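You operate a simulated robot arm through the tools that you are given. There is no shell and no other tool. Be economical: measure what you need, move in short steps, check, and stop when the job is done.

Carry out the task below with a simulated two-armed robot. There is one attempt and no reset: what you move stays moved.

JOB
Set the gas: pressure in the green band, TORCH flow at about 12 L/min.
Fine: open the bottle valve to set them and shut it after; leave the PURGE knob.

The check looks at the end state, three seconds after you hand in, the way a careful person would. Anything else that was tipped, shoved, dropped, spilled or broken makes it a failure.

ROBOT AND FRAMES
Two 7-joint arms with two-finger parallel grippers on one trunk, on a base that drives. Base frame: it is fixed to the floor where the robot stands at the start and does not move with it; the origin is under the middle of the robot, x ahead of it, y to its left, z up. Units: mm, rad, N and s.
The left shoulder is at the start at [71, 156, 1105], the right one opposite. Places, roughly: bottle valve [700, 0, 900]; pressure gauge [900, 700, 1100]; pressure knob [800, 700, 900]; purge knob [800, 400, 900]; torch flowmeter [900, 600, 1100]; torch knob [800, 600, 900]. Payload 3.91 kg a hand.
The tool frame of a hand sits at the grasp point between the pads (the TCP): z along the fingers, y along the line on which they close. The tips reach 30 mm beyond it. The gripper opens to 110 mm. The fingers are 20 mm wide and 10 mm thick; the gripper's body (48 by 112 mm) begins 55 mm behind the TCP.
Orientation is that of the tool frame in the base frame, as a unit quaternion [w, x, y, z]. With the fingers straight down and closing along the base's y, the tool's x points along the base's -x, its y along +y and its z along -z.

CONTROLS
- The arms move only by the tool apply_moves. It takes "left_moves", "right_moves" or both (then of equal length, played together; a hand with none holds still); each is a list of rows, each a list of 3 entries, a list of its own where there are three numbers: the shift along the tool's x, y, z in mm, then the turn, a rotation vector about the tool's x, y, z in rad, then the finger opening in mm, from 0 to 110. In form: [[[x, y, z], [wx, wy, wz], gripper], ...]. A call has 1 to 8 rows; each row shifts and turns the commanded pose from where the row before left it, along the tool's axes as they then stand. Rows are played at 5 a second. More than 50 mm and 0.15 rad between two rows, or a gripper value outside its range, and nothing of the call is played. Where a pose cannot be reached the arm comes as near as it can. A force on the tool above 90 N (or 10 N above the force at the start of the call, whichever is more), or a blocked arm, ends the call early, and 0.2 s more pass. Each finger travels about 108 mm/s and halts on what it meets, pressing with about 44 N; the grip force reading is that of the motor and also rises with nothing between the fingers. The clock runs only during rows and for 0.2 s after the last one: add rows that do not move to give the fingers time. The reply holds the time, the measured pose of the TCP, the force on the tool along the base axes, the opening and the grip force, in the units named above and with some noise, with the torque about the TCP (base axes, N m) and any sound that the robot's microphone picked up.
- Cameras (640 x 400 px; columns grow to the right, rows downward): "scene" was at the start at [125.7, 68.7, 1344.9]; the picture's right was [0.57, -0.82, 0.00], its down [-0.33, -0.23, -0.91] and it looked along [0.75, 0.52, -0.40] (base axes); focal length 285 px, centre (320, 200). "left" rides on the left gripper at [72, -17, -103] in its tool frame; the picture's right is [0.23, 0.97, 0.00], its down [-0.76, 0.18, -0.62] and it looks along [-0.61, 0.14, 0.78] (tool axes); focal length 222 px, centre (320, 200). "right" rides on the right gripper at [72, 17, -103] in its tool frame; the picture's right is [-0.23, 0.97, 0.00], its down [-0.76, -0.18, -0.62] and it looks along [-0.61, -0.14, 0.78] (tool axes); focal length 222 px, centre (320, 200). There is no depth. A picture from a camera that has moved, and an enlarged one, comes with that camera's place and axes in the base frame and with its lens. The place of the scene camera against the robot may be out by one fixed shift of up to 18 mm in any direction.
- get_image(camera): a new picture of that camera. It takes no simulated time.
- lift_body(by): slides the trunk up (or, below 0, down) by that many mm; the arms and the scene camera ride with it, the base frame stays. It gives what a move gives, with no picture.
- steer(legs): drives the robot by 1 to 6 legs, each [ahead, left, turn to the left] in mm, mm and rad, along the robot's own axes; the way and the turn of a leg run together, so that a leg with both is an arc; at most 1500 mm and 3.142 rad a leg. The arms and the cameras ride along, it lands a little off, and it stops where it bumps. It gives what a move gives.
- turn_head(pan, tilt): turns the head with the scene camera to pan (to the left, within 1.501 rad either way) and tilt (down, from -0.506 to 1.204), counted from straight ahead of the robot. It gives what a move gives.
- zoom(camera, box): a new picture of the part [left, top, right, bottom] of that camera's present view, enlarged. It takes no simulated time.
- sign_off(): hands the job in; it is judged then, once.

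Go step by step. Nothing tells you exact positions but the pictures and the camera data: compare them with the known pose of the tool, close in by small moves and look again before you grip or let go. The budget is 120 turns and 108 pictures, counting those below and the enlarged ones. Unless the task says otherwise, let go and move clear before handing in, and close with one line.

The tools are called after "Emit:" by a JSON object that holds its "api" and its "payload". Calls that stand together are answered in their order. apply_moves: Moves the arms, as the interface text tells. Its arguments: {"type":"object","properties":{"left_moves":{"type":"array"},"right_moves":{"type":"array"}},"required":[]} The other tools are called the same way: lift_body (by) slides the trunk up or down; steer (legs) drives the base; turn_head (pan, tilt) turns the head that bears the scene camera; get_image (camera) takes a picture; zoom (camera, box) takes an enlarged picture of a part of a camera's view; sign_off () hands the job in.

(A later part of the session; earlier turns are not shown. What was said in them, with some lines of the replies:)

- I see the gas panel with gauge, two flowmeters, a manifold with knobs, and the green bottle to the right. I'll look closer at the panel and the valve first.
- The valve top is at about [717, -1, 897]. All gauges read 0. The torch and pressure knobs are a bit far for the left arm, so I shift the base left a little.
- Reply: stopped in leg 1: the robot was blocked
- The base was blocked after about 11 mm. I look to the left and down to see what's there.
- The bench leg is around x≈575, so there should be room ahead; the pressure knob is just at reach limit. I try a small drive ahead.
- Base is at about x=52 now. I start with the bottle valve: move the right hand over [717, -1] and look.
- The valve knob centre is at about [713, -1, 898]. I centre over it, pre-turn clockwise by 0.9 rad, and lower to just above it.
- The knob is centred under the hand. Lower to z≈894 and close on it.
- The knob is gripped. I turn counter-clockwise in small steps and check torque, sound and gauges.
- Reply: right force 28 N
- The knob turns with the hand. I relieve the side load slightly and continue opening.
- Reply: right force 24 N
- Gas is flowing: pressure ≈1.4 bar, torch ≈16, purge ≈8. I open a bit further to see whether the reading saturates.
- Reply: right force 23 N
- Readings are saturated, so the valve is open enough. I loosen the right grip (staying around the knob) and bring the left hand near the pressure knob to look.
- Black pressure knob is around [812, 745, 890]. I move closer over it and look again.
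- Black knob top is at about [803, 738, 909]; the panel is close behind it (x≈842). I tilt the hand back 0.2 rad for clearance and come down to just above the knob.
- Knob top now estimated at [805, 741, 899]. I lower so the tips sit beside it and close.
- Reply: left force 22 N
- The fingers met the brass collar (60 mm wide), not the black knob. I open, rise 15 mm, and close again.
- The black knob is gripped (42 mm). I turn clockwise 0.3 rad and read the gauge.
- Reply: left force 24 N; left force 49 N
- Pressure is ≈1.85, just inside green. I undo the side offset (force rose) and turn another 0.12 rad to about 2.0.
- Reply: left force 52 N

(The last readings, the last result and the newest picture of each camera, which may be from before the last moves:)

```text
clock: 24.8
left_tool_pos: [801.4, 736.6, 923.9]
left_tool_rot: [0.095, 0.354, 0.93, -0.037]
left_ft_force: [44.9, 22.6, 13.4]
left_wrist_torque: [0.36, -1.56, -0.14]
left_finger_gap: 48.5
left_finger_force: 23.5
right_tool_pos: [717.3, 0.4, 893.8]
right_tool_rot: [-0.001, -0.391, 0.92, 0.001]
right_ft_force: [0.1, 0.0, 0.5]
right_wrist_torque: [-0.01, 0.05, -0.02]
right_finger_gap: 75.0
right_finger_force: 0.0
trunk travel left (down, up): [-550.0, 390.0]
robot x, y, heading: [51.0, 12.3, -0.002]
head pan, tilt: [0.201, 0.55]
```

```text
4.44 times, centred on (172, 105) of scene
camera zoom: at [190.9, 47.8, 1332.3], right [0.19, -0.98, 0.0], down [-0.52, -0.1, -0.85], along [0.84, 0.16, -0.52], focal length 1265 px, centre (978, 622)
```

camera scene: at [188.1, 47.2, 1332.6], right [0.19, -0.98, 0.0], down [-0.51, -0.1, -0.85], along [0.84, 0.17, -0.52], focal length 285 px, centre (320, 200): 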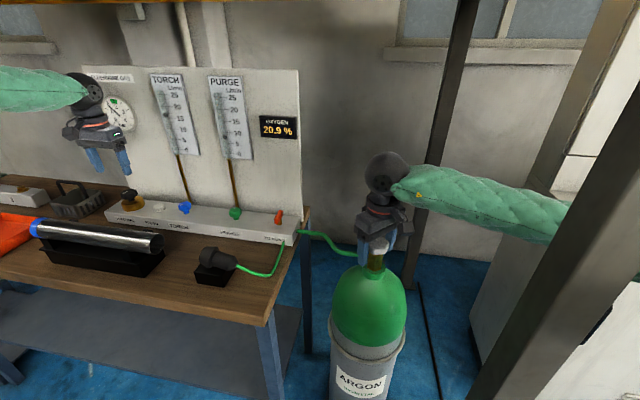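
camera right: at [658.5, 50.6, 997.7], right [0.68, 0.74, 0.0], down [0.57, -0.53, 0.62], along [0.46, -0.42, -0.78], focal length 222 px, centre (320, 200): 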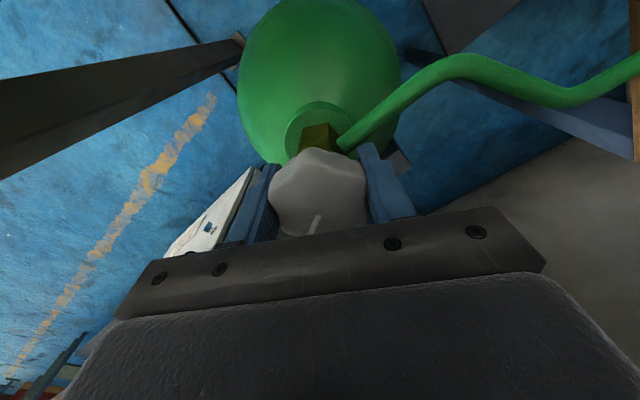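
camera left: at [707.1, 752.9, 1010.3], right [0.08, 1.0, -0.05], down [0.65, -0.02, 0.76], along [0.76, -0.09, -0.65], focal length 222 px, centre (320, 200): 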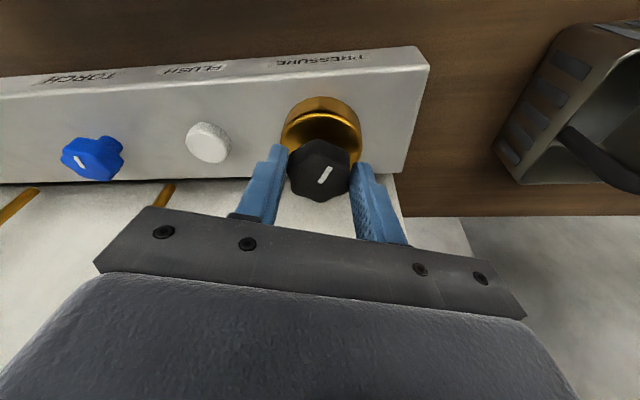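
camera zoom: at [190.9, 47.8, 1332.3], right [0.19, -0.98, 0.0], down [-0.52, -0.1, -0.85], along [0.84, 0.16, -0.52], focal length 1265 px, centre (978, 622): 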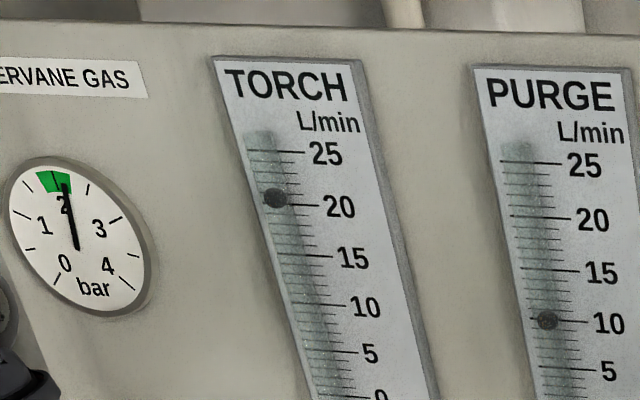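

The pressure is now ~2.15 but the grip widened to 48 mm. I look at the grip.

Emit:
{"api": "get_image", "payload": {"camera": "left"}}

Emit:
{"api": "zoom", "payload": {"camera": "scene", "box": [60, 110, 200, 230]}}

```text
69 pictures are left
camera left: at [722.0, 784.2, 1010.0], right [0.48, 0.87, -0.05], down [0.58, -0.28, 0.76], along [0.65, -0.4, -0.64], focal length 222 px, centre (320, 200)
```

left: 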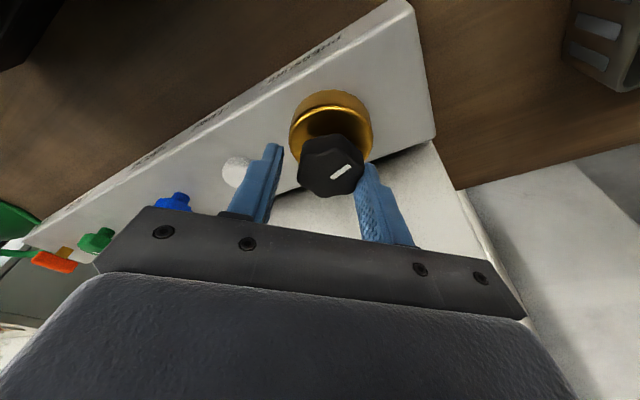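

```text
3.33 times, centred on (130, 170) of scene
camera zoom: at [190.9, 47.8, 1332.3], right [0.19, -0.98, 0.0], down [-0.52, -0.1, -0.85], along [0.84, 0.16, -0.52], focal length 948 px, centre (953, 300)
```

zoom: 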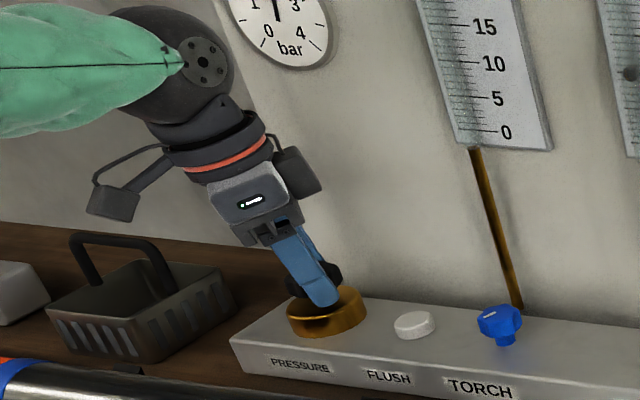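

The knob slipped and the gripper body may be touching the panel. I open, rise clear and turn back.

Emit:
{"api": "apply_moves", "payload": {"left_moves": [[[0, 0, 0], [0, 0, 0], 65], [[0, 0, 0], [0, 0, 0], 80], [[0, 0, -25], [0, 0, 0], 80], [[0, 0, -25], [0, 0, 0], 80], [[0, 0, 0], [-0.024, 0, -0.118], 80], [[0, 0, 0], [-0.03, 0, -0.147], 80], [[0, 0, 0], [-0.03, 0, -0.147], 80], [[0, 0, 0], [-0.03, 0, -0.147], 80]]}}

Emit:
{"api": "get_image", "payload": {"camera": "left"}}

Emit:
{"api": "zoom", "payload": {"camera": "scene", "box": [80, 60, 240, 190]}}

```text
clock: 26.6
left_tool_pos: [790.2, 743.8, 973.3]
left_tool_rot: [0.1, 0.075, 0.992, -0.008]
left_ft_force: [0.6, 0.4, -0.1]
left_wrist_torque: [0.0, 0.0, 0.03]
left_finger_gap: 79.8
left_finger_force: 0.2
right_tool_pos: [715.3, 1.1, 894.3]
right_tool_rot: [0.002, -0.391, 0.92, 0.0]
right_ft_force: [0.6, 0.3, -1.2]
right_wrist_torque: [0.0, 0.02, 0.0]
right_finger_gap: 75.2
right_finger_force: 0.0
trunk travel left (down, up): [-550.0, 390.0]
robot x, y, heading: [52.4, 14.7, -0.003]
head pan, tilt: [0.201, 0.55]
```

```text
67 pictures are left
camera left: at [696.8, 740.8, 1060.6], right [-0.07, 1.0, -0.05], down [0.64, 0.08, 0.76], along [0.76, 0.02, -0.65], focal length 222 px, centre (320, 200)
```

left: 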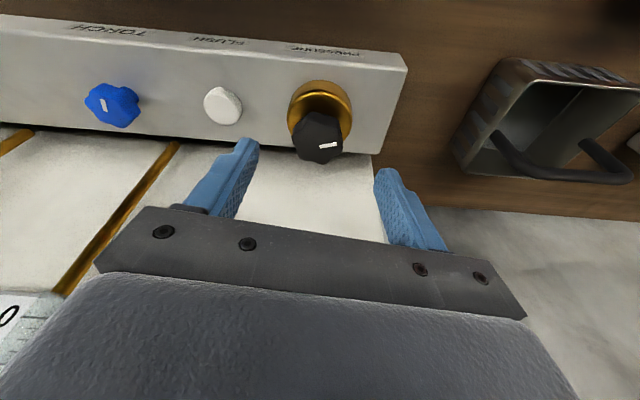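

```text
3.08 times, centred on (160, 125) of scene
camera zoom: at [188.0, 47.3, 1332.6], right [0.19, -0.98, 0.0], down [-0.51, -0.1, -0.85], along [0.84, 0.17, -0.52], focal length 876 px, centre (812, 431)
```

zoom: 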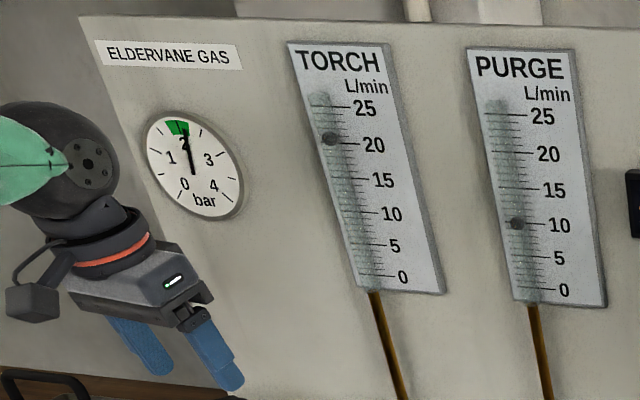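

Pressure ≈2.15 (green), torch ≈20. Now I move the left hand to the TORCH knob at about [797, 570].

Emit:
{"api": "apply_moves", "payload": {"left_moves": [[[0, 0, 0], [-0.03, 0, -0.145], 80], [[0, -43, 0], [0, 0, 0], 80], [[0, -43, 0], [0, 0, 0], 80], [[0, -43, 0], [0, 0, 0], 80], [[0, -43, 0], [0, 0, 0], 80], [[0, 0, 0], [0, 0, 0], 80]]}}

Emit:
{"api": "get_image", "payload": {"camera": "left"}}

Emit:
{"api": "get_image", "payload": {"camera": "scene"}}

```text
clock: 28.0
left_tool_pos: [788.2, 571.1, 973.0]
left_tool_rot: [0.1, 0.004, 0.995, -0.001]
left_ft_force: [0.0, 0.4, -1.2]
left_wrist_torque: [-0.01, 0.0, 0.0]
left_finger_gap: 80.2
left_finger_force: 0.1
right_tool_pos: [714.9, 1.3, 895.8]
right_tool_rot: [0.001, -0.391, 0.92, 0.0]
right_ft_force: [-0.6, -0.5, -0.4]
right_wrist_torque: [0.03, -0.01, -0.03]
right_finger_gap: 74.7
right_finger_force: 0.1
trunk travel left (down, up): [-550.0, 390.0]
robot x, y, heading: [52.4, 16.0, -0.004]
head pan, tilt: [0.201, 0.55]
```

```text
65 pictures are left
camera left: at [697.1, 554.1, 1059.5], right [-0.22, 0.98, -0.05], down [0.62, 0.17, 0.76], along [0.75, 0.14, -0.65], focal length 222 px, centre (320, 200)
```

left: 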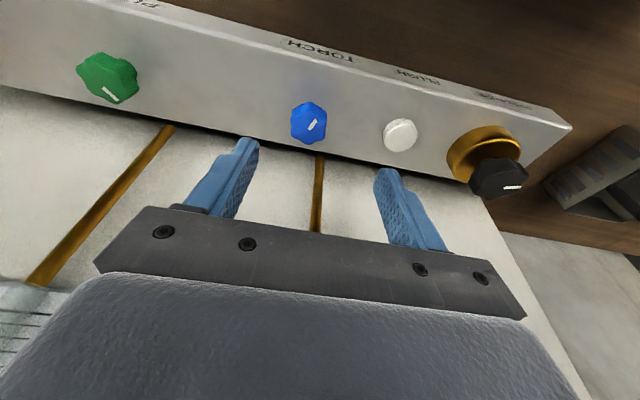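

```text
64 pictures are left
camera scene: at [187.8, 48.5, 1332.6], right [0.19, -0.98, 0.0], down [-0.51, -0.1, -0.85], along [0.84, 0.17, -0.52], focal length 285 px, centre (320, 200)
```

scene: 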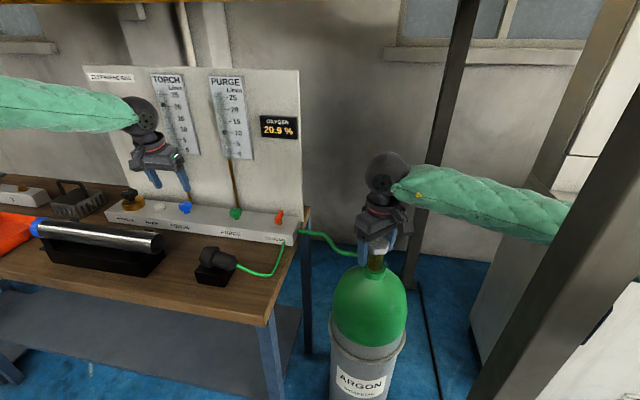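

Torch knob top is about [803, 560, 883]. I go above it with a 0.3 rad counter-clockwise pre-turn.

Emit:
{"api": "apply_moves", "payload": {"left_moves": [[[0, -5.5, 22], [0, 0, 0], 80], [[0, -5.5, 22], [0, 0, 0], 80], [[0, 0, 5], [-0.03, 0, -0.147], 80], [[0, 0, 5], [-0.03, 0, -0.147], 80], [[0, 0, 0], [0, 0, 0], 80]]}}

Emit:
{"api": "get_image", "payload": {"camera": "left"}}

Emit:
{"api": "zoom", "payload": {"camera": "scene", "box": [100, 110, 240, 230]}}

```text
clock: 29.2
left_tool_pos: [799.1, 562.1, 922.1]
left_tool_rot: [0.099, -0.145, 0.984, 0.014]
left_ft_force: [0.0, -0.5, -0.2]
left_wrist_torque: [-0.02, 0.02, 0.0]
left_finger_gap: 80.1
left_finger_force: 0.1
right_tool_pos: [714.9, 1.2, 894.7]
right_tool_rot: [0.002, -0.391, 0.92, 0.001]
right_ft_force: [-0.8, 0.5, 0.9]
right_wrist_torque: [0.0, 0.0, -0.02]
right_finger_gap: 74.8
right_finger_force: 0.1
trunk travel left (down, up): [-550.0, 390.0]
robot x, y, heading: [52.1, 14.3, -0.008]
head pan, tilt: [0.201, 0.55]
```

```text
63 pictures are left
camera left: at [716.4, 518.4, 1007.2], right [-0.49, 0.87, -0.05], down [0.54, 0.35, 0.76], along [0.68, 0.35, -0.65], focal length 222 px, centre (320, 200)
```

left: 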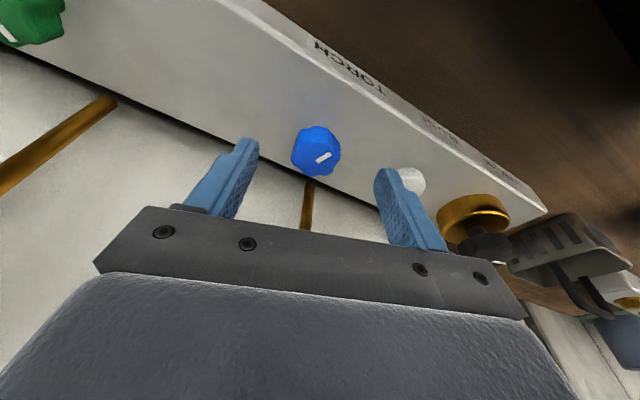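

```text
3.33 times, centred on (170, 170) of scene
camera zoom: at [187.8, 47.5, 1332.7], right [0.19, -0.98, 0.0], down [-0.51, -0.1, -0.85], along [0.84, 0.17, -0.52], focal length 948 px, centre (820, 300)
```

zoom: 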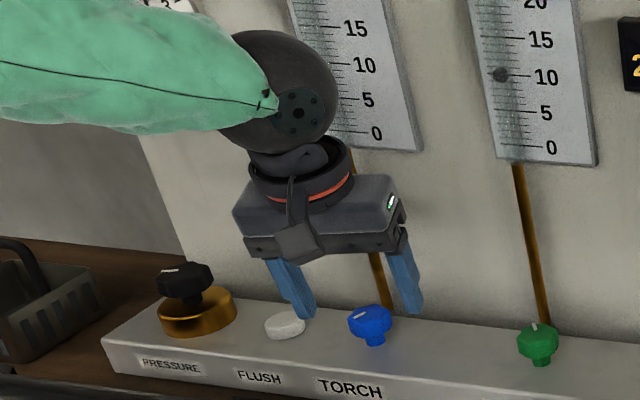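

Torch knob at [806, 560.5, 880]. I lower around it and close.

Emit:
{"api": "apply_moves", "payload": {"left_moves": [[[1.6, -1.2, 15.5], [0, 0, 0], 80], [[1.7, -1.3, 15.5], [0, 0, 0], 80], [[0, 0, 0], [0, 0, 0], 60], [[0, 0, 0], [0, 0, 0], 45], [[0, 0, 0], [0, 0, 0], 35], [[0, 0, 0], [0, 0, 0], 25], [[0, 0, 0], [0, 0, 0], 20]]}}

Emit:
{"api": "get_image", "payload": {"camera": "left"}}

Emit:
{"api": "zoom", "payload": {"camera": "scene", "box": [100, 60, 260, 230]}}

```text
clock: 30.8
left_tool_pos: [801.8, 558.6, 891.9]
left_tool_rot: [0.1, -0.145, 0.984, 0.015]
left_ft_force: [1.3, -4.5, 16.9]
left_wrist_torque: [-0.88, -0.35, 0.12]
left_finger_gap: 33.9
left_finger_force: 13.8
right_tool_pos: [715.0, -0.1, 896.1]
right_tool_rot: [0.001, -0.391, 0.92, 0.001]
right_ft_force: [0.3, -0.1, -1.4]
right_wrist_torque: [0.01, 0.01, 0.0]
right_finger_gap: 75.2
right_finger_force: 0.0
trunk travel left (down, up): [-550.0, 390.0]
robot x, y, heading: [51.5, 14.3, -0.006]
head pan, tilt: [0.201, 0.55]
```

```text
61 pictures are left
camera left: at [720.3, 515.2, 977.8], right [-0.49, 0.87, -0.05], down [0.54, 0.35, 0.76], along [0.68, 0.35, -0.64], focal length 222 px, centre (320, 200)
```

left: 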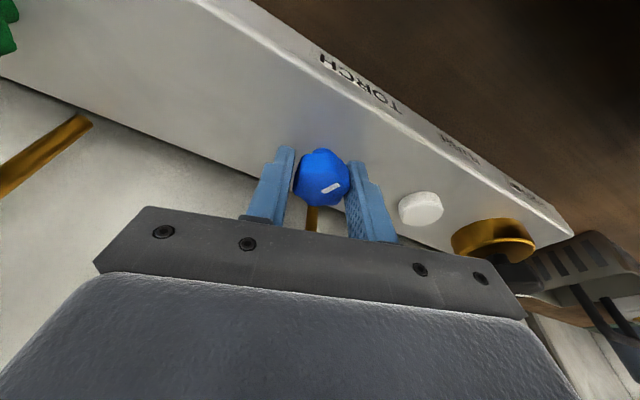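

```text
2.35 times, centred on (180, 145) of scene
camera zoom: at [187.0, 46.2, 1332.9], right [0.19, -0.98, 0.0], down [-0.51, -0.1, -0.85], along [0.84, 0.17, -0.52], focal length 670 px, centre (649, 329)
```

zoom: 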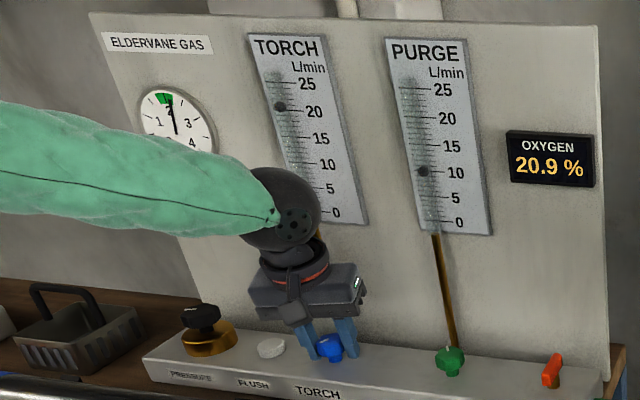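

The torch knob is between the pads (34 mm). I turn clockwise 0.2 rad and read.

Emit:
{"api": "apply_moves", "payload": {"left_moves": [[[0, 0, 0], [0, 0, 0], 20], [[0, 0, 0], [0.02, 0, 0.098], 20], [[0, 0, 0], [0.02, 0, 0.098], 20], [[0, 0, 0], [0, 0, 0], 20]]}}

Emit:
{"api": "zoom", "payload": {"camera": "scene", "box": [100, 60, 260, 170]}}

Emit:
{"api": "get_image", "payload": {"camera": "left"}}

```text
clock: 31.8
left_tool_pos: [802.2, 559.5, 892.3]
left_tool_rot: [0.101, -0.046, 0.994, 0.005]
left_ft_force: [5.3, 7.5, 24.4]
left_wrist_torque: [-0.19, 0.03, 0.0]
left_finger_gap: 31.6
left_finger_force: 45.3
right_tool_pos: [714.2, 0.7, 895.0]
right_tool_rot: [0.003, -0.392, 0.92, -0.001]
right_ft_force: [0.6, -0.5, 0.1]
right_wrist_torque: [0.02, 0.01, -0.06]
right_finger_gap: 75.0
right_finger_force: 0.0
trunk travel left (down, up): [-550.0, 390.0]
robot x, y, heading: [51.0, 15.3, -0.006]
head pan, tilt: [0.201, 0.55]
```

```text
3.64 times, centred on (180, 115) of scene
camera zoom: at [186.6, 46.8, 1332.9], right [0.19, -0.98, 0.0], down [-0.51, -0.1, -0.85], along [0.84, 0.17, -0.52], focal length 1035 px, centre (829, 509)
```

zoom: 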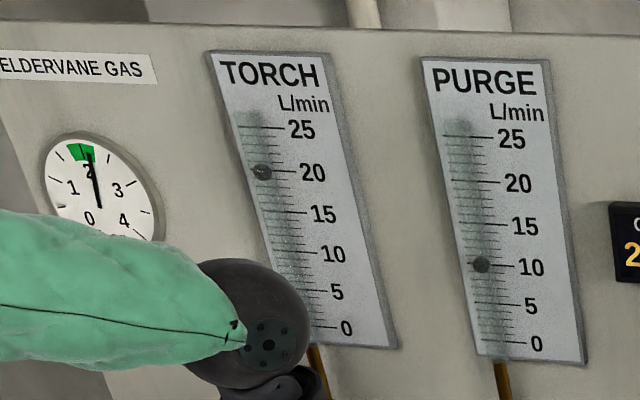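

```text
58 pictures are left
camera left: at [713.0, 533.9, 977.8], right [-0.31, 0.95, -0.05], down [0.6, 0.23, 0.76], along [0.74, 0.21, -0.64], focal length 222 px, centre (320, 200)
```

left: 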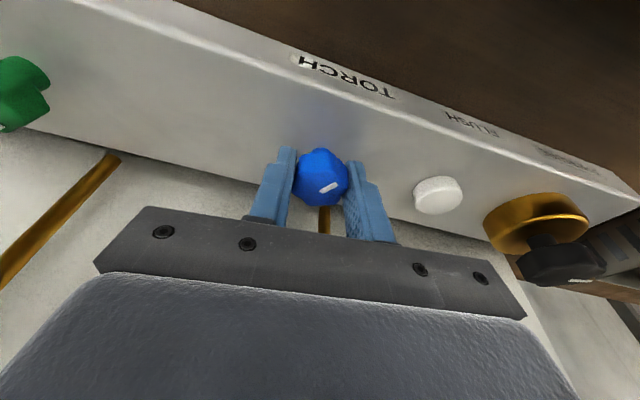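

Torch fell slightly to about 20. Continue clockwise 0.4 rad.

Emit:
{"api": "apply_moves", "payload": {"left_moves": [[[0, 0, 0], [0.02, 0, 0.098], 20], [[0, 0, 0], [0.02, 0, 0.098], 20], [[0, 0, 0], [0.02, 0, 0.098], 20], [[0, 0, 0], [0.02, 0, 0.098], 20], [[0, 0, 0], [0, 0, 0], 20]]}}

Emit:
{"api": "zoom", "payload": {"camera": "scene", "box": [100, 60, 260, 170]}}

```text
clock: 33.0
left_tool_pos: [801.8, 560.7, 891.6]
left_tool_rot: [0.101, 0.152, 0.983, -0.016]
left_ft_force: [15.4, 21.4, 36.0]
left_wrist_torque: [0.21, 0.05, 0.03]
left_finger_gap: 31.7
left_finger_force: 45.1
right_tool_pos: [714.1, 1.3, 896.7]
right_tool_rot: [0.003, -0.391, 0.92, 0.001]
right_ft_force: [-0.2, -0.3, -0.1]
right_wrist_torque: [0.01, -0.02, -0.02]
right_finger_gap: 75.0
right_finger_force: 0.1
trunk travel left (down, up): [-550.0, 390.0]
robot x, y, heading: [50.8, 13.6, -0.006]
head pan, tilt: [0.201, 0.55]
```

```text
3.64 times, centred on (180, 115) of scene
camera zoom: at [186.7, 47.2, 1333.0], right [0.19, -0.98, 0.0], down [-0.51, -0.1, -0.85], along [0.84, 0.17, -0.52], focal length 1035 px, centre (829, 509)
```

zoom: 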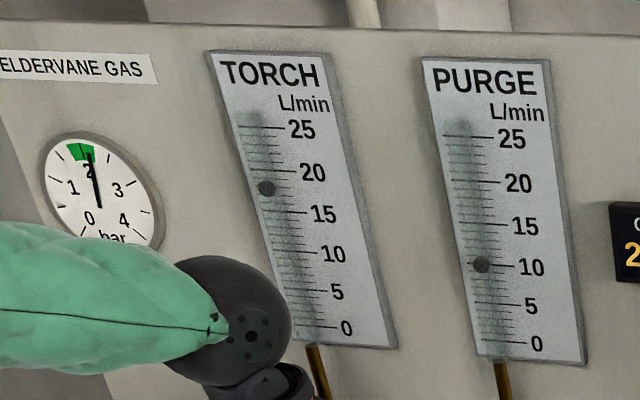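

Torch ≈17.8; about 1 rad more is needed. I turn 0.12 more, then release, rotate back and regrip.

Emit:
{"api": "apply_moves", "payload": {"left_moves": [[[0, 0, 0], [0.024, 0, 0.118], 20], [[0, 0, 0], [0, 0, 0], 45], [[0, 0, 0], [0, 0, 0], 65], [[0, 0, 0], [-0.03, 0, -0.147], 75], [[0, 0, 0], [-0.03, 0, -0.147], 75], [[0, 0, 0], [-0.03, 0, -0.147], 75], [[0, 0, 0], [-0.03, 0, -0.147], 75], [[0, 0, 0], [-0.03, 0, -0.147], 75]]}}

Emit:
{"api": "get_image", "payload": {"camera": "left"}}

Emit:
{"api": "zoom", "payload": {"camera": "scene", "box": [100, 60, 260, 170]}}

```text
clock: 34.8
left_tool_pos: [799.7, 559.2, 890.2]
left_tool_rot: [0.099, -0.161, 0.982, 0.017]
left_ft_force: [-11.1, -5.1, 18.5]
left_wrist_torque: [-0.52, 0.33, -0.6]
left_finger_gap: 74.8
left_finger_force: 0.1
right_tool_pos: [712.9, 0.8, 895.4]
right_tool_rot: [0.002, -0.391, 0.92, 0.0]
right_ft_force: [0.8, 0.4, 0.0]
right_wrist_torque: [-0.02, 0.01, 0.0]
right_finger_gap: 74.8
right_finger_force: 0.1
trunk travel left (down, up): [-550.0, 390.0]
robot x, y, heading: [49.6, 12.3, -0.003]
head pan, tilt: [0.201, 0.55]
```

```text
56 pictures are left
camera left: at [719.7, 512.7, 977.9], right [-0.52, 0.85, -0.05], down [0.53, 0.37, 0.76], along [0.67, 0.37, -0.64], focal length 222 px, centre (320, 200)
```

left: 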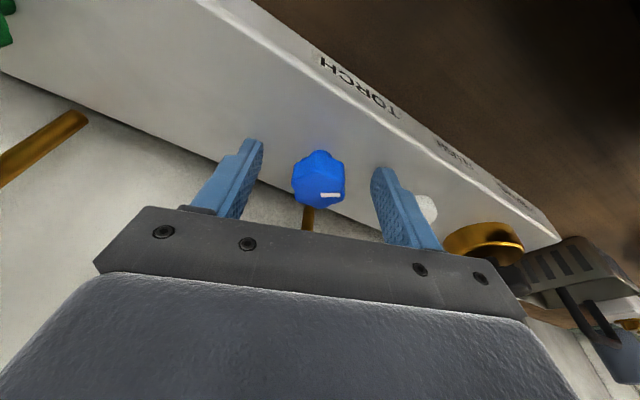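

```text
3.64 times, centred on (180, 115) of scene
camera zoom: at [186.1, 46.2, 1332.8], right [0.19, -0.98, 0.0], down [-0.51, -0.1, -0.85], along [0.84, 0.17, -0.52], focal length 1035 px, centre (829, 509)
```

zoom: 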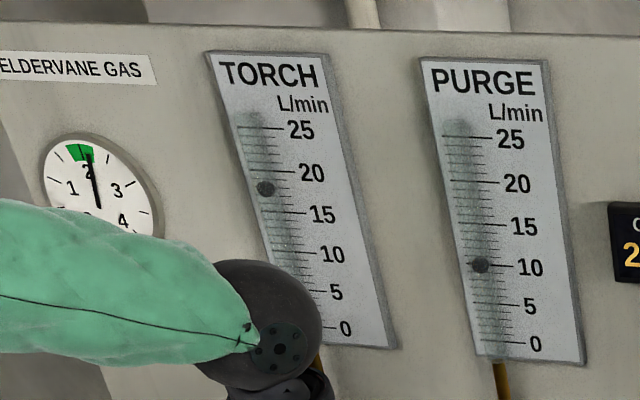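

The tips are brushing the manifold top, so I raise 4 mm, regrip, and turn clockwise again.

Emit:
{"api": "apply_moves", "payload": {"left_moves": [[[0, 0, -4], [0, 0, 0], 75], [[0, 0, 0], [-0.02, 0, -0.098], 55], [[0, 0, 0], [0, 0, 0], 40], [[0, 0, 0], [0, 0, 0], 25], [[0, 0, 0], [0, 0, 0], 20], [[0, 0, 0], [0, 0, 0], 20]]}}

Emit:
{"api": "get_image", "payload": {"camera": "left"}}

```text
clock: 36.2
left_tool_pos: [801.9, 558.3, 893.5]
left_tool_rot: [0.097, -0.209, 0.973, 0.022]
left_ft_force: [0.5, -4.0, -3.4]
left_wrist_torque: [0.07, -0.07, 0.0]
left_finger_gap: 32.8
left_finger_force: 44.9
right_tool_pos: [715.4, 0.8, 895.9]
right_tool_rot: [0.001, -0.391, 0.92, 0.001]
right_ft_force: [0.4, 0.0, 0.2]
right_wrist_torque: [0.0, -0.01, 0.0]
right_finger_gap: 75.0
right_finger_force: 0.1
trunk travel left (down, up): [-550.0, 390.0]
robot x, y, heading: [49.7, 14.3, -0.007]
head pan, tilt: [0.201, 0.55]
```

```text
54 pictures are left
camera left: at [725.7, 505.0, 980.5], right [-0.6, 0.8, -0.04], down [0.5, 0.42, 0.76], along [0.63, 0.44, -0.65], focal length 222 px, centre (320, 200)
```

left: 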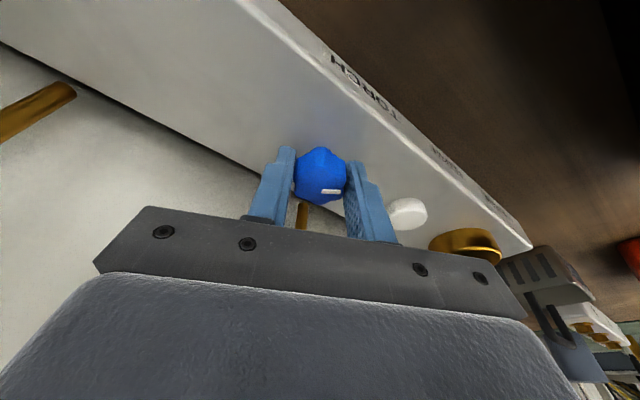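

Gripped cleanly at yaw −0.42. I turn clockwise 0.7 rad and read.

Emit:
{"api": "apply_moves", "payload": {"left_moves": [[[0, 0, 0], [0.02, 0, 0.098], 20], [[0, 0, 0], [0.02, 0, 0.098], 20], [[0, 0, 0], [0.02, 0, 0.098], 20], [[0, 0, 0], [0.02, 0, 0.098], 20], [[0, 0, 0], [0.02, 0, 0.098], 20], [[0, 0, 0], [0.02, 0, 0.098], 20], [[0, 0, 0], [0.02, 0, 0.098], 20], [[0, 0, 0], [0, 0, 0], 20]]}}

Emit:
{"api": "zoom", "payload": {"camera": "scene", "box": [100, 60, 260, 170]}}

Emit:
{"api": "get_image", "payload": {"camera": "left"}}

```text
clock: 38.0
left_tool_pos: [802.2, 560.3, 893.5]
left_tool_rot: [0.099, 0.138, 0.985, -0.015]
left_ft_force: [-2.2, 11.3, 1.3]
left_wrist_torque: [0.52, 0.11, 0.05]
left_finger_gap: 32.5
left_finger_force: 45.0
right_tool_pos: [714.1, 0.6, 895.7]
right_tool_rot: [0.002, -0.391, 0.92, 0.0]
right_ft_force: [-0.5, 0.7, -0.5]
right_wrist_torque: [-0.02, 0.02, -0.01]
right_finger_gap: 75.0
right_finger_force: 0.1
trunk travel left (down, up): [-550.0, 390.0]
robot x, y, heading: [47.3, 14.9, -0.005]
head pan, tilt: [0.201, 0.55]
```

```text
3.64 times, centred on (180, 115) of scene
camera zoom: at [187.9, 48.3, 1332.7], right [0.19, -0.98, 0.0], down [-0.51, -0.1, -0.85], along [0.84, 0.17, -0.52], focal length 1035 px, centre (829, 509)
```

zoom: 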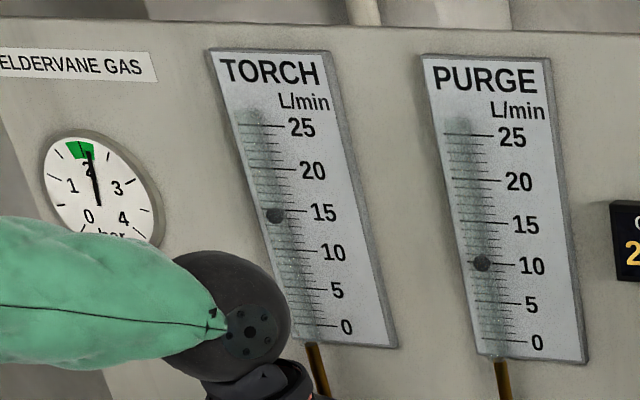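

```text
52 pictures are left
camera left: at [709.3, 569.3, 980.4], right [0.05, 1.0, -0.05], down [0.65, 0.0, 0.76], along [0.76, -0.07, -0.65], focal length 222 px, centre (320, 200)
```

left: 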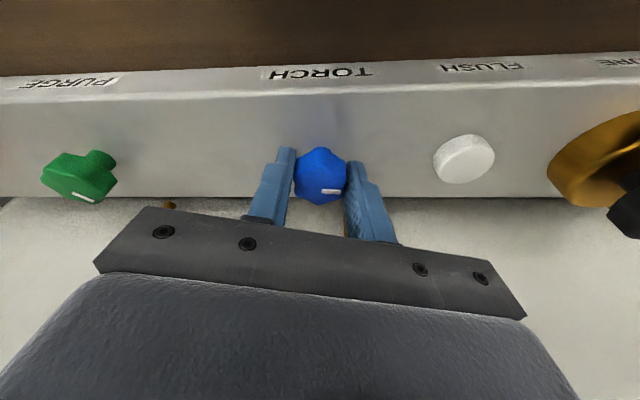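

Torch ≈14.4. I turn another 0.18 rad and check gauge closely too.

Emit:
{"api": "apply_moves", "payload": {"left_moves": [[[0, 0, 0], [0.018, 0, 0.088], 20], [[0, 0, 0], [0.018, 0, 0.088], 20], [[0, 0, 0], [0, 0, 0], 20]]}}

Emit:
{"api": "zoom", "payload": {"camera": "scene", "box": [150, 80, 214, 160]}}

Emit:
{"api": "zoom", "payload": {"camera": "scene", "box": [100, 85, 148, 115]}}

```text
clock: 38.8
left_tool_pos: [800.1, 561.7, 894.6]
left_tool_rot: [0.098, 0.225, 0.969, -0.023]
left_ft_force: [6.3, 24.6, 6.4]
left_wrist_torque: [0.68, -0.19, 0.09]
left_finger_gap: 32.8
left_finger_force: 44.8
right_tool_pos: [715.5, 1.5, 894.9]
right_tool_rot: [0.001, -0.392, 0.92, -0.001]
right_ft_force: [0.3, 0.2, 0.2]
right_wrist_torque: [0.01, 0.02, -0.01]
right_finger_gap: 75.1
right_finger_force: 0.0
trunk travel left (down, up): [-550.0, 390.0]
robot x, y, heading: [49.2, 16.1, -0.01]
head pan, tilt: [0.201, 0.55]
```

```text
5.00 times, centred on (182, 120) of scene
camera zoom: at [188.3, 49.2, 1332.7], right [0.19, -0.98, 0.0], down [-0.51, -0.1, -0.85], along [0.84, 0.16, -0.52], focal length 1423 px, centre (1010, 600)
```

zoom: 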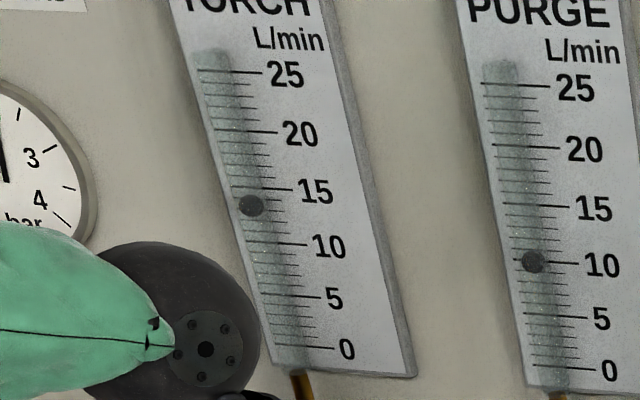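

```text
13.33 times, centred on (124, 100) of scene
camera zoom: at [188.3, 49.2, 1332.7], right [0.19, -0.98, 0.0], down [-0.51, -0.1, -0.85], along [0.84, 0.16, -0.52], focal length 3794 px, centre (2933, 1533)
```

zoom: 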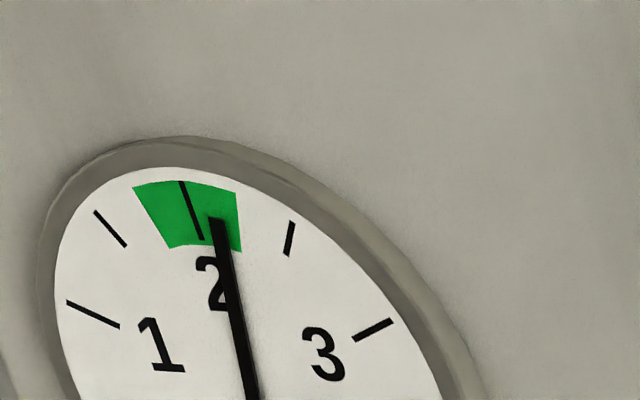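

Pressure ≈2.13 (in band). Torch ≈13.4, so ~0.25 rad more is needed; I regrip to have the range.

Emit:
{"api": "apply_moves", "payload": {"left_moves": [[[0, 0, 0], [0, 0, 0], 45], [[0, 0, 0], [0, 0, 0], 65], [[0, 0, 0], [-0.03, 0, -0.147], 75], [[0, 0, 0], [-0.03, 0, -0.147], 75], [[0, 0, 0], [-0.03, 0, -0.147], 75], [[0, 0, 0], [-0.03, 0, -0.147], 75], [[0, 0, 0], [0, 0, 0], 75]]}}

Emit:
{"api": "apply_moves", "payload": {"left_moves": [[[0, 0, 0], [0, 0, 0], 55], [[0, 0, 0], [0, 0, 0], 40], [[0, 0, 0], [0, 0, 0], 25], [[0, 0, 0], [0, 0, 0], 20], [[0, 0, 0], [0, 0, 0], 20]]}}

Emit:
{"api": "get_image", "payload": {"camera": "left"}}

Emit:
{"api": "zoom", "payload": {"camera": "scene", "box": [150, 80, 214, 160]}}

```text
clock: 40.4
left_tool_pos: [802.2, 559.7, 893.6]
left_tool_rot: [0.1, -0.072, 0.992, 0.006]
left_ft_force: [-0.6, -0.3, 1.1]
left_wrist_torque: [0.02, -0.03, 0.03]
left_finger_gap: 74.8
left_finger_force: 0.1
right_tool_pos: [714.2, -0.9, 894.7]
right_tool_rot: [0.002, -0.391, 0.92, 0.001]
right_ft_force: [-0.2, -0.1, 0.2]
right_wrist_torque: [-0.01, 0.01, -0.02]
right_finger_gap: 74.9
right_finger_force: 0.1
trunk travel left (down, up): [-550.0, 390.0]
robot x, y, heading: [49.5, 10.3, -0.003]
head pan, tilt: [0.201, 0.55]
```

```text
clock: 41.6
left_tool_pos: [801.7, 559.9, 894.5]
left_tool_rot: [0.1, -0.071, 0.992, 0.007]
left_ft_force: [0.4, -2.3, -0.3]
left_wrist_torque: [-0.33, -0.15, -0.01]
left_finger_gap: 34.3
left_finger_force: 44.4
right_tool_pos: [714.9, 0.6, 894.8]
right_tool_rot: [0.001, -0.391, 0.92, 0.001]
right_ft_force: [-0.6, -0.2, 0.1]
right_wrist_torque: [0.02, 0.01, -0.02]
right_finger_gap: 74.9
right_finger_force: 0.0
trunk travel left (down, up): [-550.0, 390.0]
robot x, y, heading: [46.8, 14.5, -0.007]
head pan, tilt: [0.201, 0.55]
```

```text
49 pictures are left
camera left: at [713.9, 529.3, 980.7], right [-0.36, 0.93, -0.05], down [0.59, 0.27, 0.76], along [0.72, 0.25, -0.65], focal length 222 px, centre (320, 200)
```

left: 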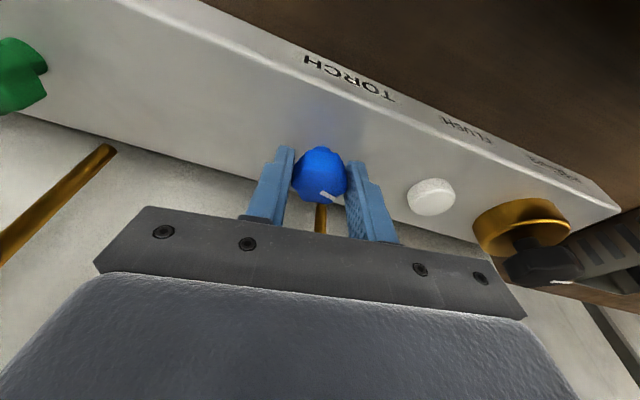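

```text
5.00 times, centred on (182, 120) of scene
camera zoom: at [188.2, 47.3, 1332.6], right [0.19, -0.98, 0.0], down [-0.51, -0.1, -0.85], along [0.84, 0.17, -0.52], focal length 1423 px, centre (1010, 600)
```

zoom: 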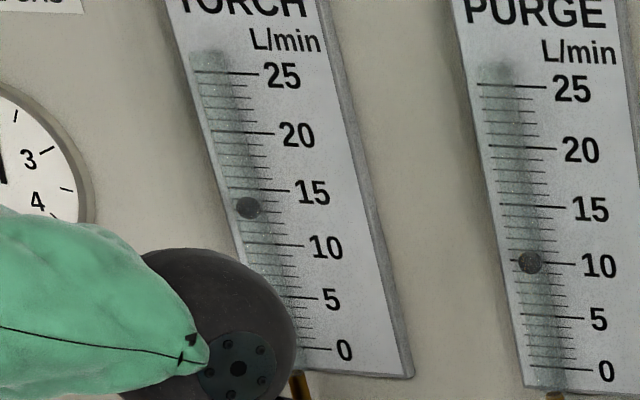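

Torch still ≈13.4. Turning clockwise 0.25 rad.

Emit:
{"api": "apply_moves", "payload": {"left_moves": [[[0, 0, 0], [0.017, 0, 0.082], 20], [[0, 0, 0], [0.017, 0, 0.082], 20], [[0, 0, 0], [0.017, 0, 0.082], 20], [[0, 0, 0], [0, 0, 0], 20]]}}

Emit:
{"api": "zoom", "payload": {"camera": "scene", "box": [150, 80, 214, 160]}}

```text
clock: 42.6
left_tool_pos: [802.7, 559.6, 893.3]
left_tool_rot: [0.1, 0.054, 0.993, -0.007]
left_ft_force: [-3.6, 5.7, 6.2]
left_wrist_torque: [0.22, 0.31, 0.01]
left_finger_gap: 34.2
left_finger_force: 45.2
right_tool_pos: [714.0, -0.4, 895.6]
right_tool_rot: [0.002, -0.392, 0.92, 0.001]
right_ft_force: [0.2, -0.6, 0.2]
right_wrist_torque: [0.02, 0.0, -0.02]
right_finger_gap: 74.9
right_finger_force: 0.1
trunk travel left (down, up): [-550.0, 390.0]
robot x, y, heading: [53.4, 16.2, -0.009]
head pan, tilt: [0.201, 0.55]
```

```text
5.00 times, centred on (182, 120) of scene
camera zoom: at [187.3, 47.6, 1332.8], right [0.19, -0.98, 0.0], down [-0.51, -0.1, -0.85], along [0.84, 0.17, -0.52], focal length 1423 px, centre (1010, 600)
```

zoom: 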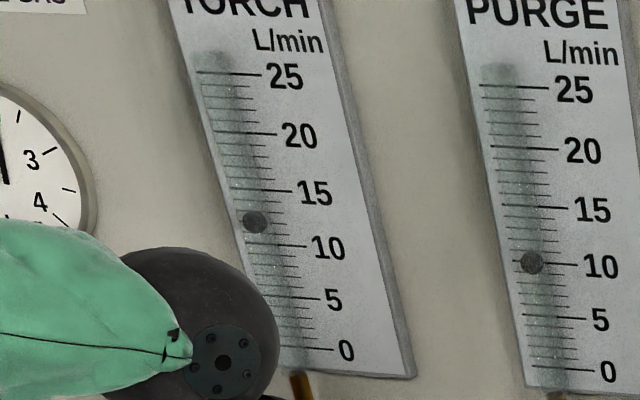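

Torch reads 12.0. I release, rise and verify all readings.

Emit:
{"api": "apply_moves", "payload": {"left_moves": [[[0, 0, 0], [0, 0, 0], 45], [[0, 0, 0], [0, 0, 0], 70], [[0, 0, 0], [0, 0, 0], 80], [[0, 0, -25], [0, 0, 0], 80], [[0, 0, -30], [0, 0, 0], 80], [[30, 0, -30], [0, 0, 0], 80], [[40, 0, 0], [0, 0, 0], 80], [[40, 0, 0], [0, 0, 0], 80]]}}

Emit:
{"api": "zoom", "payload": {"camera": "scene", "box": [150, 80, 214, 160]}}

Emit:
{"api": "zoom", "payload": {"camera": "scene", "box": [100, 85, 148, 135]}}

```text
clock: 44.4
left_tool_pos: [677.8, 573.5, 956.3]
left_tool_rot: [0.101, 0.055, 0.993, -0.007]
left_ft_force: [-0.6, 1.0, 0.6]
left_wrist_torque: [-0.03, 0.02, -0.01]
left_finger_gap: 80.1
left_finger_force: 0.0
right_tool_pos: [713.7, 0.4, 896.2]
right_tool_rot: [0.001, -0.39, 0.921, 0.0]
right_ft_force: [-0.7, 0.2, 0.0]
right_wrist_torque: [-0.01, -0.01, -0.01]
right_finger_gap: 75.2
right_finger_force: 0.0
trunk travel left (down, up): [-550.0, 390.0]
robot x, y, heading: [52.5, 13.8, -0.011]
head pan, tilt: [0.201, 0.55]
```

```text
5.00 times, centred on (182, 120) of scene
camera zoom: at [186.4, 48.9, 1333.0], right [0.19, -0.98, 0.0], down [-0.51, -0.1, -0.85], along [0.84, 0.16, -0.52], focal length 1423 px, centre (1010, 600)
```

zoom: 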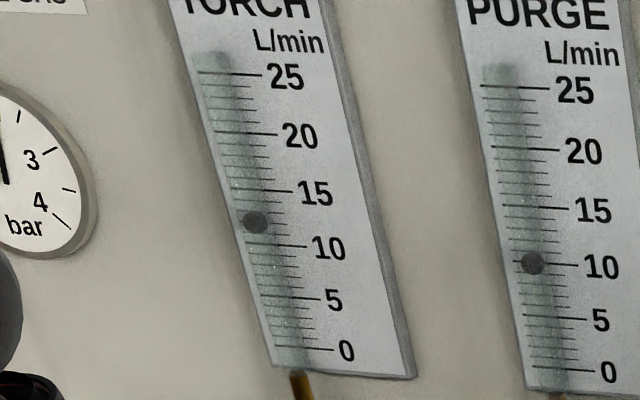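

```text
8.00 times, centred on (124, 110) of scene
camera zoom: at [186.4, 48.9, 1333.0], right [0.19, -0.98, 0.0], down [-0.51, -0.1, -0.85], along [0.84, 0.16, -0.52], focal length 2276 px, centre (1888, 920)
```

zoom: 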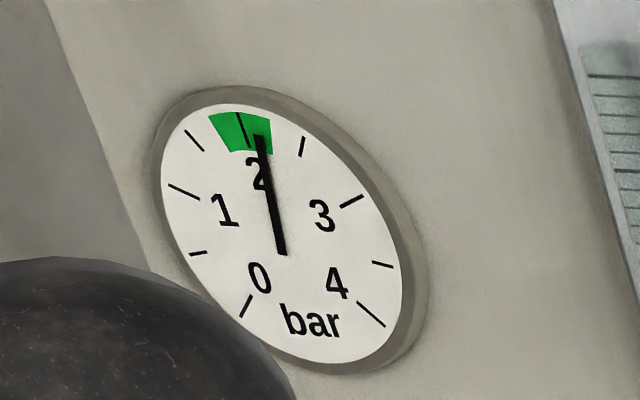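

All good: pressure ≈2.13 in green, torch 12. Now I regrip the bottle valve to shut it.

Emit:
{"api": "apply_moves", "payload": {"right_moves": [[[0, 0, 0], [0, 0, 0], 60], [[0, 0, 0], [0, 0, 0], 50], [[0, 0, 0], [0, 0, 0], 40], [[0, 0, 0], [0, 0, 0], 40]], "left_moves": [[[0, 0, -30], [0, 0, 0], 80], [[0, 0, -30], [0, 0, 0], 80], [[0, 0, -30], [0, 0, 0], 80], [[0, 0, 0], [0, 0, 0], 80]]}}

Emit:
{"api": "get_image", "payload": {"camera": "right"}}

```text
clock: 45.4
left_tool_pos: [660.6, 575.1, 1042.9]
left_tool_rot: [0.099, 0.055, 0.994, -0.007]
left_ft_force: [0.5, 1.2, 0.1]
left_wrist_torque: [-0.01, -0.01, -0.03]
left_finger_gap: 80.1
left_finger_force: 0.0
right_tool_pos: [714.7, -0.2, 894.7]
right_tool_rot: [0.001, -0.391, 0.92, 0.001]
right_ft_force: [5.1, -1.1, 4.5]
right_wrist_torque: [0.24, 0.16, 0.0]
right_finger_gap: 49.1
right_finger_force: 45.4
trunk travel left (down, up): [-550.0, 390.0]
robot x, y, heading: [52.5, 17.1, -0.005]
head pan, tilt: [0.201, 0.55]
```

```text
44 pictures are left
camera right: at [651.9, -40.3, 998.2], right [-0.54, 0.84, 0.0], down [0.65, 0.42, 0.63], along [0.53, 0.34, -0.78], focal length 222 px, centre (320, 200)
```

right: 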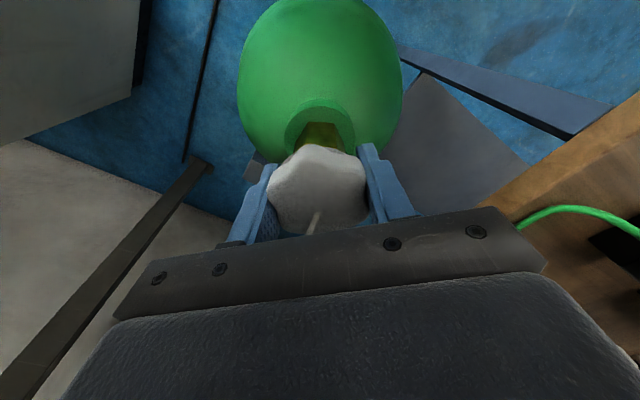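

Gripped well. Turning clockwise to shut, first 0.96 rad.

Emit:
{"api": "apply_moves", "payload": {"right_moves": [[[0, 0, 0], [0, 0, 0.12], 40], [[0, 0, 0], [0, 0, 0.12], 40], [[0, 0, 0], [0, 0, 0.12], 40], [[0, 0, 0], [0, 0, 0.12], 40], [[0, 0, 0], [0, 0, 0.12], 40], [[0, 0, 0], [0, 0, 0.12], 40], [[0, 0, 0], [0, 0, 0.12], 40], [[0, 0, 0], [0, 0, 0.12], 40]]}}

Emit:
{"api": "apply_moves", "payload": {"right_moves": [[[0, 0, 0], [0, 0, 0.12], 40], [[0, 0, 0], [0, 0, 0.12], 40], [[0, 0, 0], [0, 0, 0.12], 40], [[0, 0, 0], [0, 0, 0.12], 40]]}}

Emit:
{"api": "zoom", "payload": {"camera": "scene", "box": [80, 60, 304, 200]}}

Emit:
{"api": "get_image", "payload": {"camera": "right"}}

```text
clock: 47.2
left_tool_pos: [659.9, 575.6, 1041.9]
left_tool_rot: [0.1, 0.054, 0.993, -0.007]
left_ft_force: [0.5, 0.4, -0.6]
left_wrist_torque: [0.02, 0.02, -0.03]
left_finger_gap: 80.1
left_finger_force: 0.0
right_tool_pos: [715.0, 0.8, 894.7]
right_tool_rot: [0.001, 0.079, 0.997, 0.003]
right_ft_force: [9.2, -8.5, 16.7]
right_wrist_torque: [-0.75, -0.13, -0.02]
right_finger_gap: 49.0
right_finger_force: 45.3
trunk travel left (down, up): [-550.0, 390.0]
robot x, y, heading: [53.1, 12.0, -0.006]
head pan, tilt: [0.201, 0.55]
```

```text
clock: 48.2
left_tool_pos: [660.6, 574.8, 1042.7]
left_tool_rot: [0.1, 0.054, 0.993, -0.005]
left_ft_force: [0.0, 0.5, -0.3]
left_wrist_torque: [0.03, -0.02, 0.02]
left_finger_gap: 80.2
left_finger_force: 0.1
right_tool_pos: [714.5, 0.0, 895.3]
right_tool_rot: [0.0, 0.314, 0.95, 0.002]
right_ft_force: [18.3, -9.2, 15.6]
right_wrist_torque: [-0.19, -0.31, -0.02]
right_finger_gap: 48.7
right_finger_force: 45.0
trunk travel left (down, up): [-550.0, 390.0]
robot x, y, heading: [54.4, 15.5, -0.002]
head pan, tilt: [0.201, 0.55]
```

```text
2.86 times, centred on (192, 130) of scene
camera zoom: at [188.5, 46.7, 1332.6], right [0.19, -0.98, 0.0], down [-0.51, -0.1, -0.85], along [0.84, 0.17, -0.52], focal length 813 px, centre (686, 400)
```

zoom: 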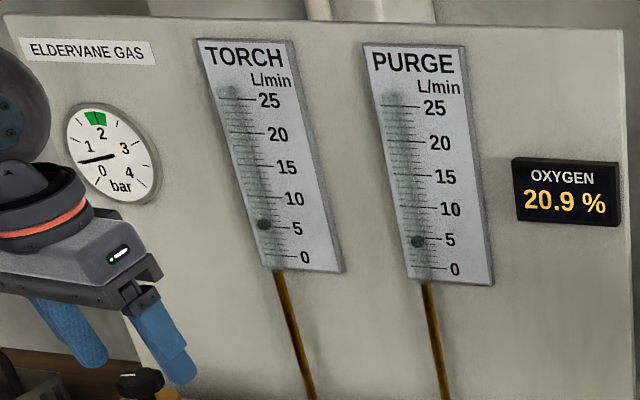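

```text
42 pictures are left
camera right: at [666.2, 56.2, 998.3], right [0.76, 0.65, 0.0], down [0.5, -0.6, 0.62], along [0.41, -0.47, -0.78], focal length 222 px, centre (320, 200)
```

right: 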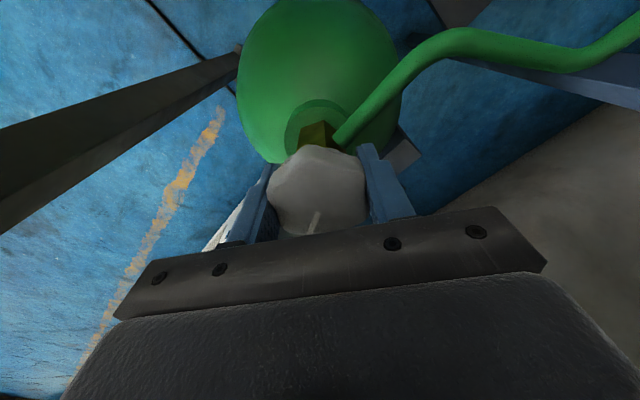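

Almost shut (pressure 0.6 falling). Continue to the closed position.

Emit:
{"api": "apply_moves", "payload": {"right_moves": [[[0, 0, 0], [0, 0, 0.1], 40], [[0, 0, 0], [0, 0, 0.1], 40], [[0, 0, 0], [0, 0, 0.08], 40], [[0, 0, 0], [0, 0, 0.05], 40], [[0, 0, 0], [0, 0, 0], 40], [[0, 0, 0], [0, 0, 0], 40]]}}

Emit:
{"api": "zoom", "payload": {"camera": "scene", "box": [80, 60, 304, 200]}}

Emit:
{"api": "get_image", "payload": {"camera": "right"}}

```text
clock: 49.6
left_tool_pos: [659.8, 574.4, 1040.8]
left_tool_rot: [0.1, 0.053, 0.994, -0.007]
left_ft_force: [1.0, 0.6, 0.5]
left_wrist_torque: [0.03, 0.02, 0.0]
left_finger_gap: 79.7
left_finger_force: 0.0
right_tool_pos: [714.5, -0.9, 894.5]
right_tool_rot: [0.002, 0.466, 0.885, 0.002]
right_ft_force: [22.8, -10.0, 24.3]
right_wrist_torque: [-0.42, 0.24, 0.01]
right_finger_gap: 48.9
right_finger_force: 45.1
trunk travel left (down, up): [-550.0, 390.0]
robot x, y, heading: [46.5, 14.2, -0.001]
head pan, tilt: [0.201, 0.55]
```

```text
2.86 times, centred on (192, 130) of scene
camera zoom: at [188.2, 46.7, 1332.7], right [0.19, -0.98, 0.0], down [-0.51, -0.1, -0.85], along [0.84, 0.17, -0.52], focal length 813 px, centre (686, 400)
```

zoom: 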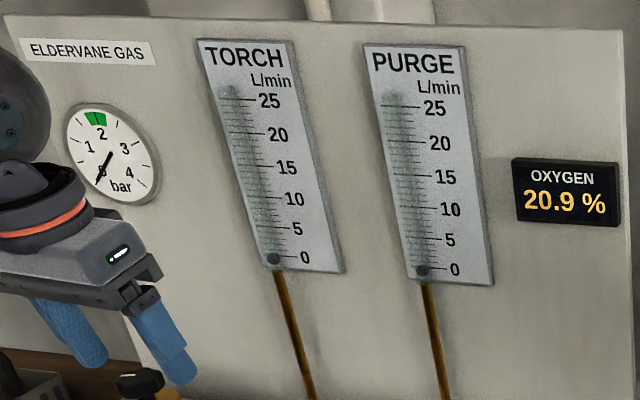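

```text
40 pictures are left
camera right: at [687.0, 68.8, 998.4], right [0.93, 0.36, 0.0], down [0.28, -0.73, 0.62], along [0.23, -0.58, -0.78], focal length 222 px, centre (320, 200)
```

right: 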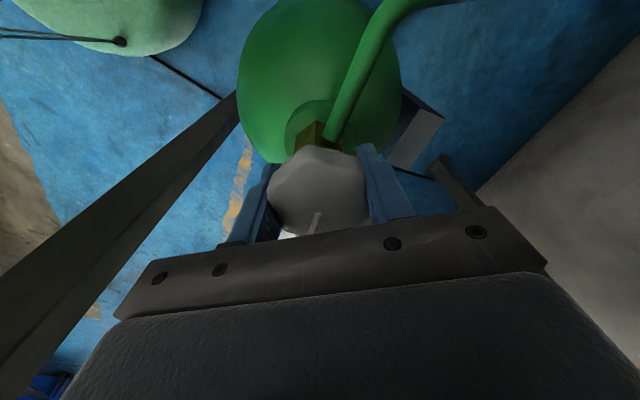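

Everything reads zero: the valve is shut. I check the ball's zero offset, and release the valve knob and rise.

Emit:
{"api": "zoom", "payload": {"camera": "scene", "box": [150, 80, 214, 160]}}

Emit:
{"api": "apply_moves", "payload": {"right_moves": [[[0, 0, 0], [0, 0, 0], 65], [[0, 0, 0], [0, 0, 0], 90], [[0, 0, 0], [0, 0, 0], 110], [[0, 0, -25], [0, 0, 0], 110], [[0, 0, -35], [0, 0, 0], 110], [[0, 0, -35], [0, 0, 0], 110], [[0, 0, -35], [0, 0, 0], 110], [[0, 0, 0], [0, 0, 0], 110]]}}

Emit:
{"api": "get_image", "payload": {"camera": "right"}}

Emit:
{"api": "get_image", "payload": {"camera": "scene"}}

```text
5.00 times, centred on (182, 120) of scene
camera zoom: at [188.2, 46.7, 1332.7], right [0.19, -0.98, 0.0], down [-0.51, -0.1, -0.85], along [0.84, 0.17, -0.52], focal length 1423 px, centre (1010, 600)
```

zoom: 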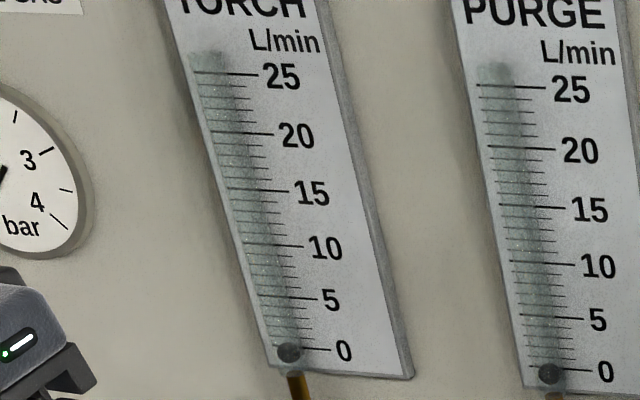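

```text
clock: 51.4
left_tool_pos: [660.3, 574.8, 1041.5]
left_tool_rot: [0.1, 0.054, 0.993, -0.006]
left_ft_force: [0.7, 0.1, 0.6]
left_wrist_torque: [-0.02, 0.0, 0.03]
left_finger_gap: 79.8
left_finger_force: 0.0
right_tool_pos: [714.2, 0.8, 1025.1]
right_tool_rot: [0.0, 0.465, 0.885, 0.001]
right_ft_force: [0.3, 0.7, -0.2]
right_wrist_torque: [0.01, -0.04, -0.03]
right_finger_gap: 110.2
right_finger_force: 0.0
trunk travel left (down, up): [-550.0, 390.0]
robot x, y, heading: [51.0, 14.0, -0.006]
head pan, tilt: [0.201, 0.55]
```

```text
38 pictures are left
camera right: at [685.6, 69.1, 1128.8], right [0.93, 0.37, 0.0], down [0.28, -0.73, 0.62], along [0.23, -0.58, -0.78], focal length 222 px, centre (320, 200)
```

right: 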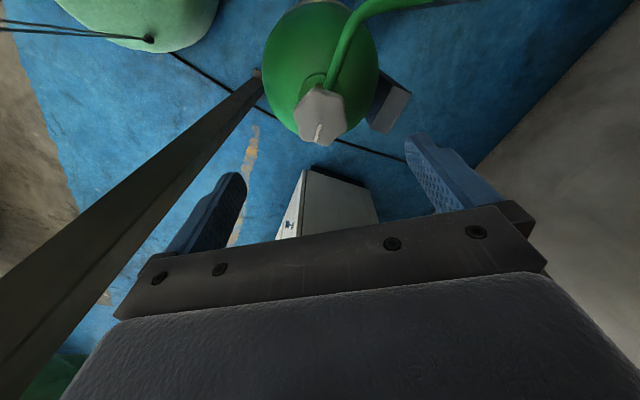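

```text
37 pictures are left
camera scene: at [188.5, 47.2, 1332.6], right [0.19, -0.98, 0.0], down [-0.51, -0.1, -0.85], along [0.84, 0.17, -0.52], focal length 285 px, centre (320, 200)
```

scene: 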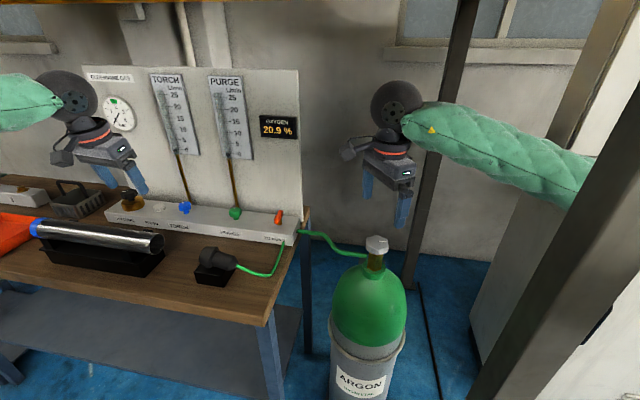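

The pressure, flow and valve readings check out, the bottle is upright, both hands are clear and the PURGE knob was not touched, so I'm handing in.

Emit:
{"api": "sign_off", "payload": {}}

```text
The job is handed in.
```

The gas is set: with the bottle valve open, pressure read about 2.1 bar (in the green band) and TORCH flow about 12 L/min; the valve is now shut, all gauges are back at zero, and the PURGE knob was left alone.
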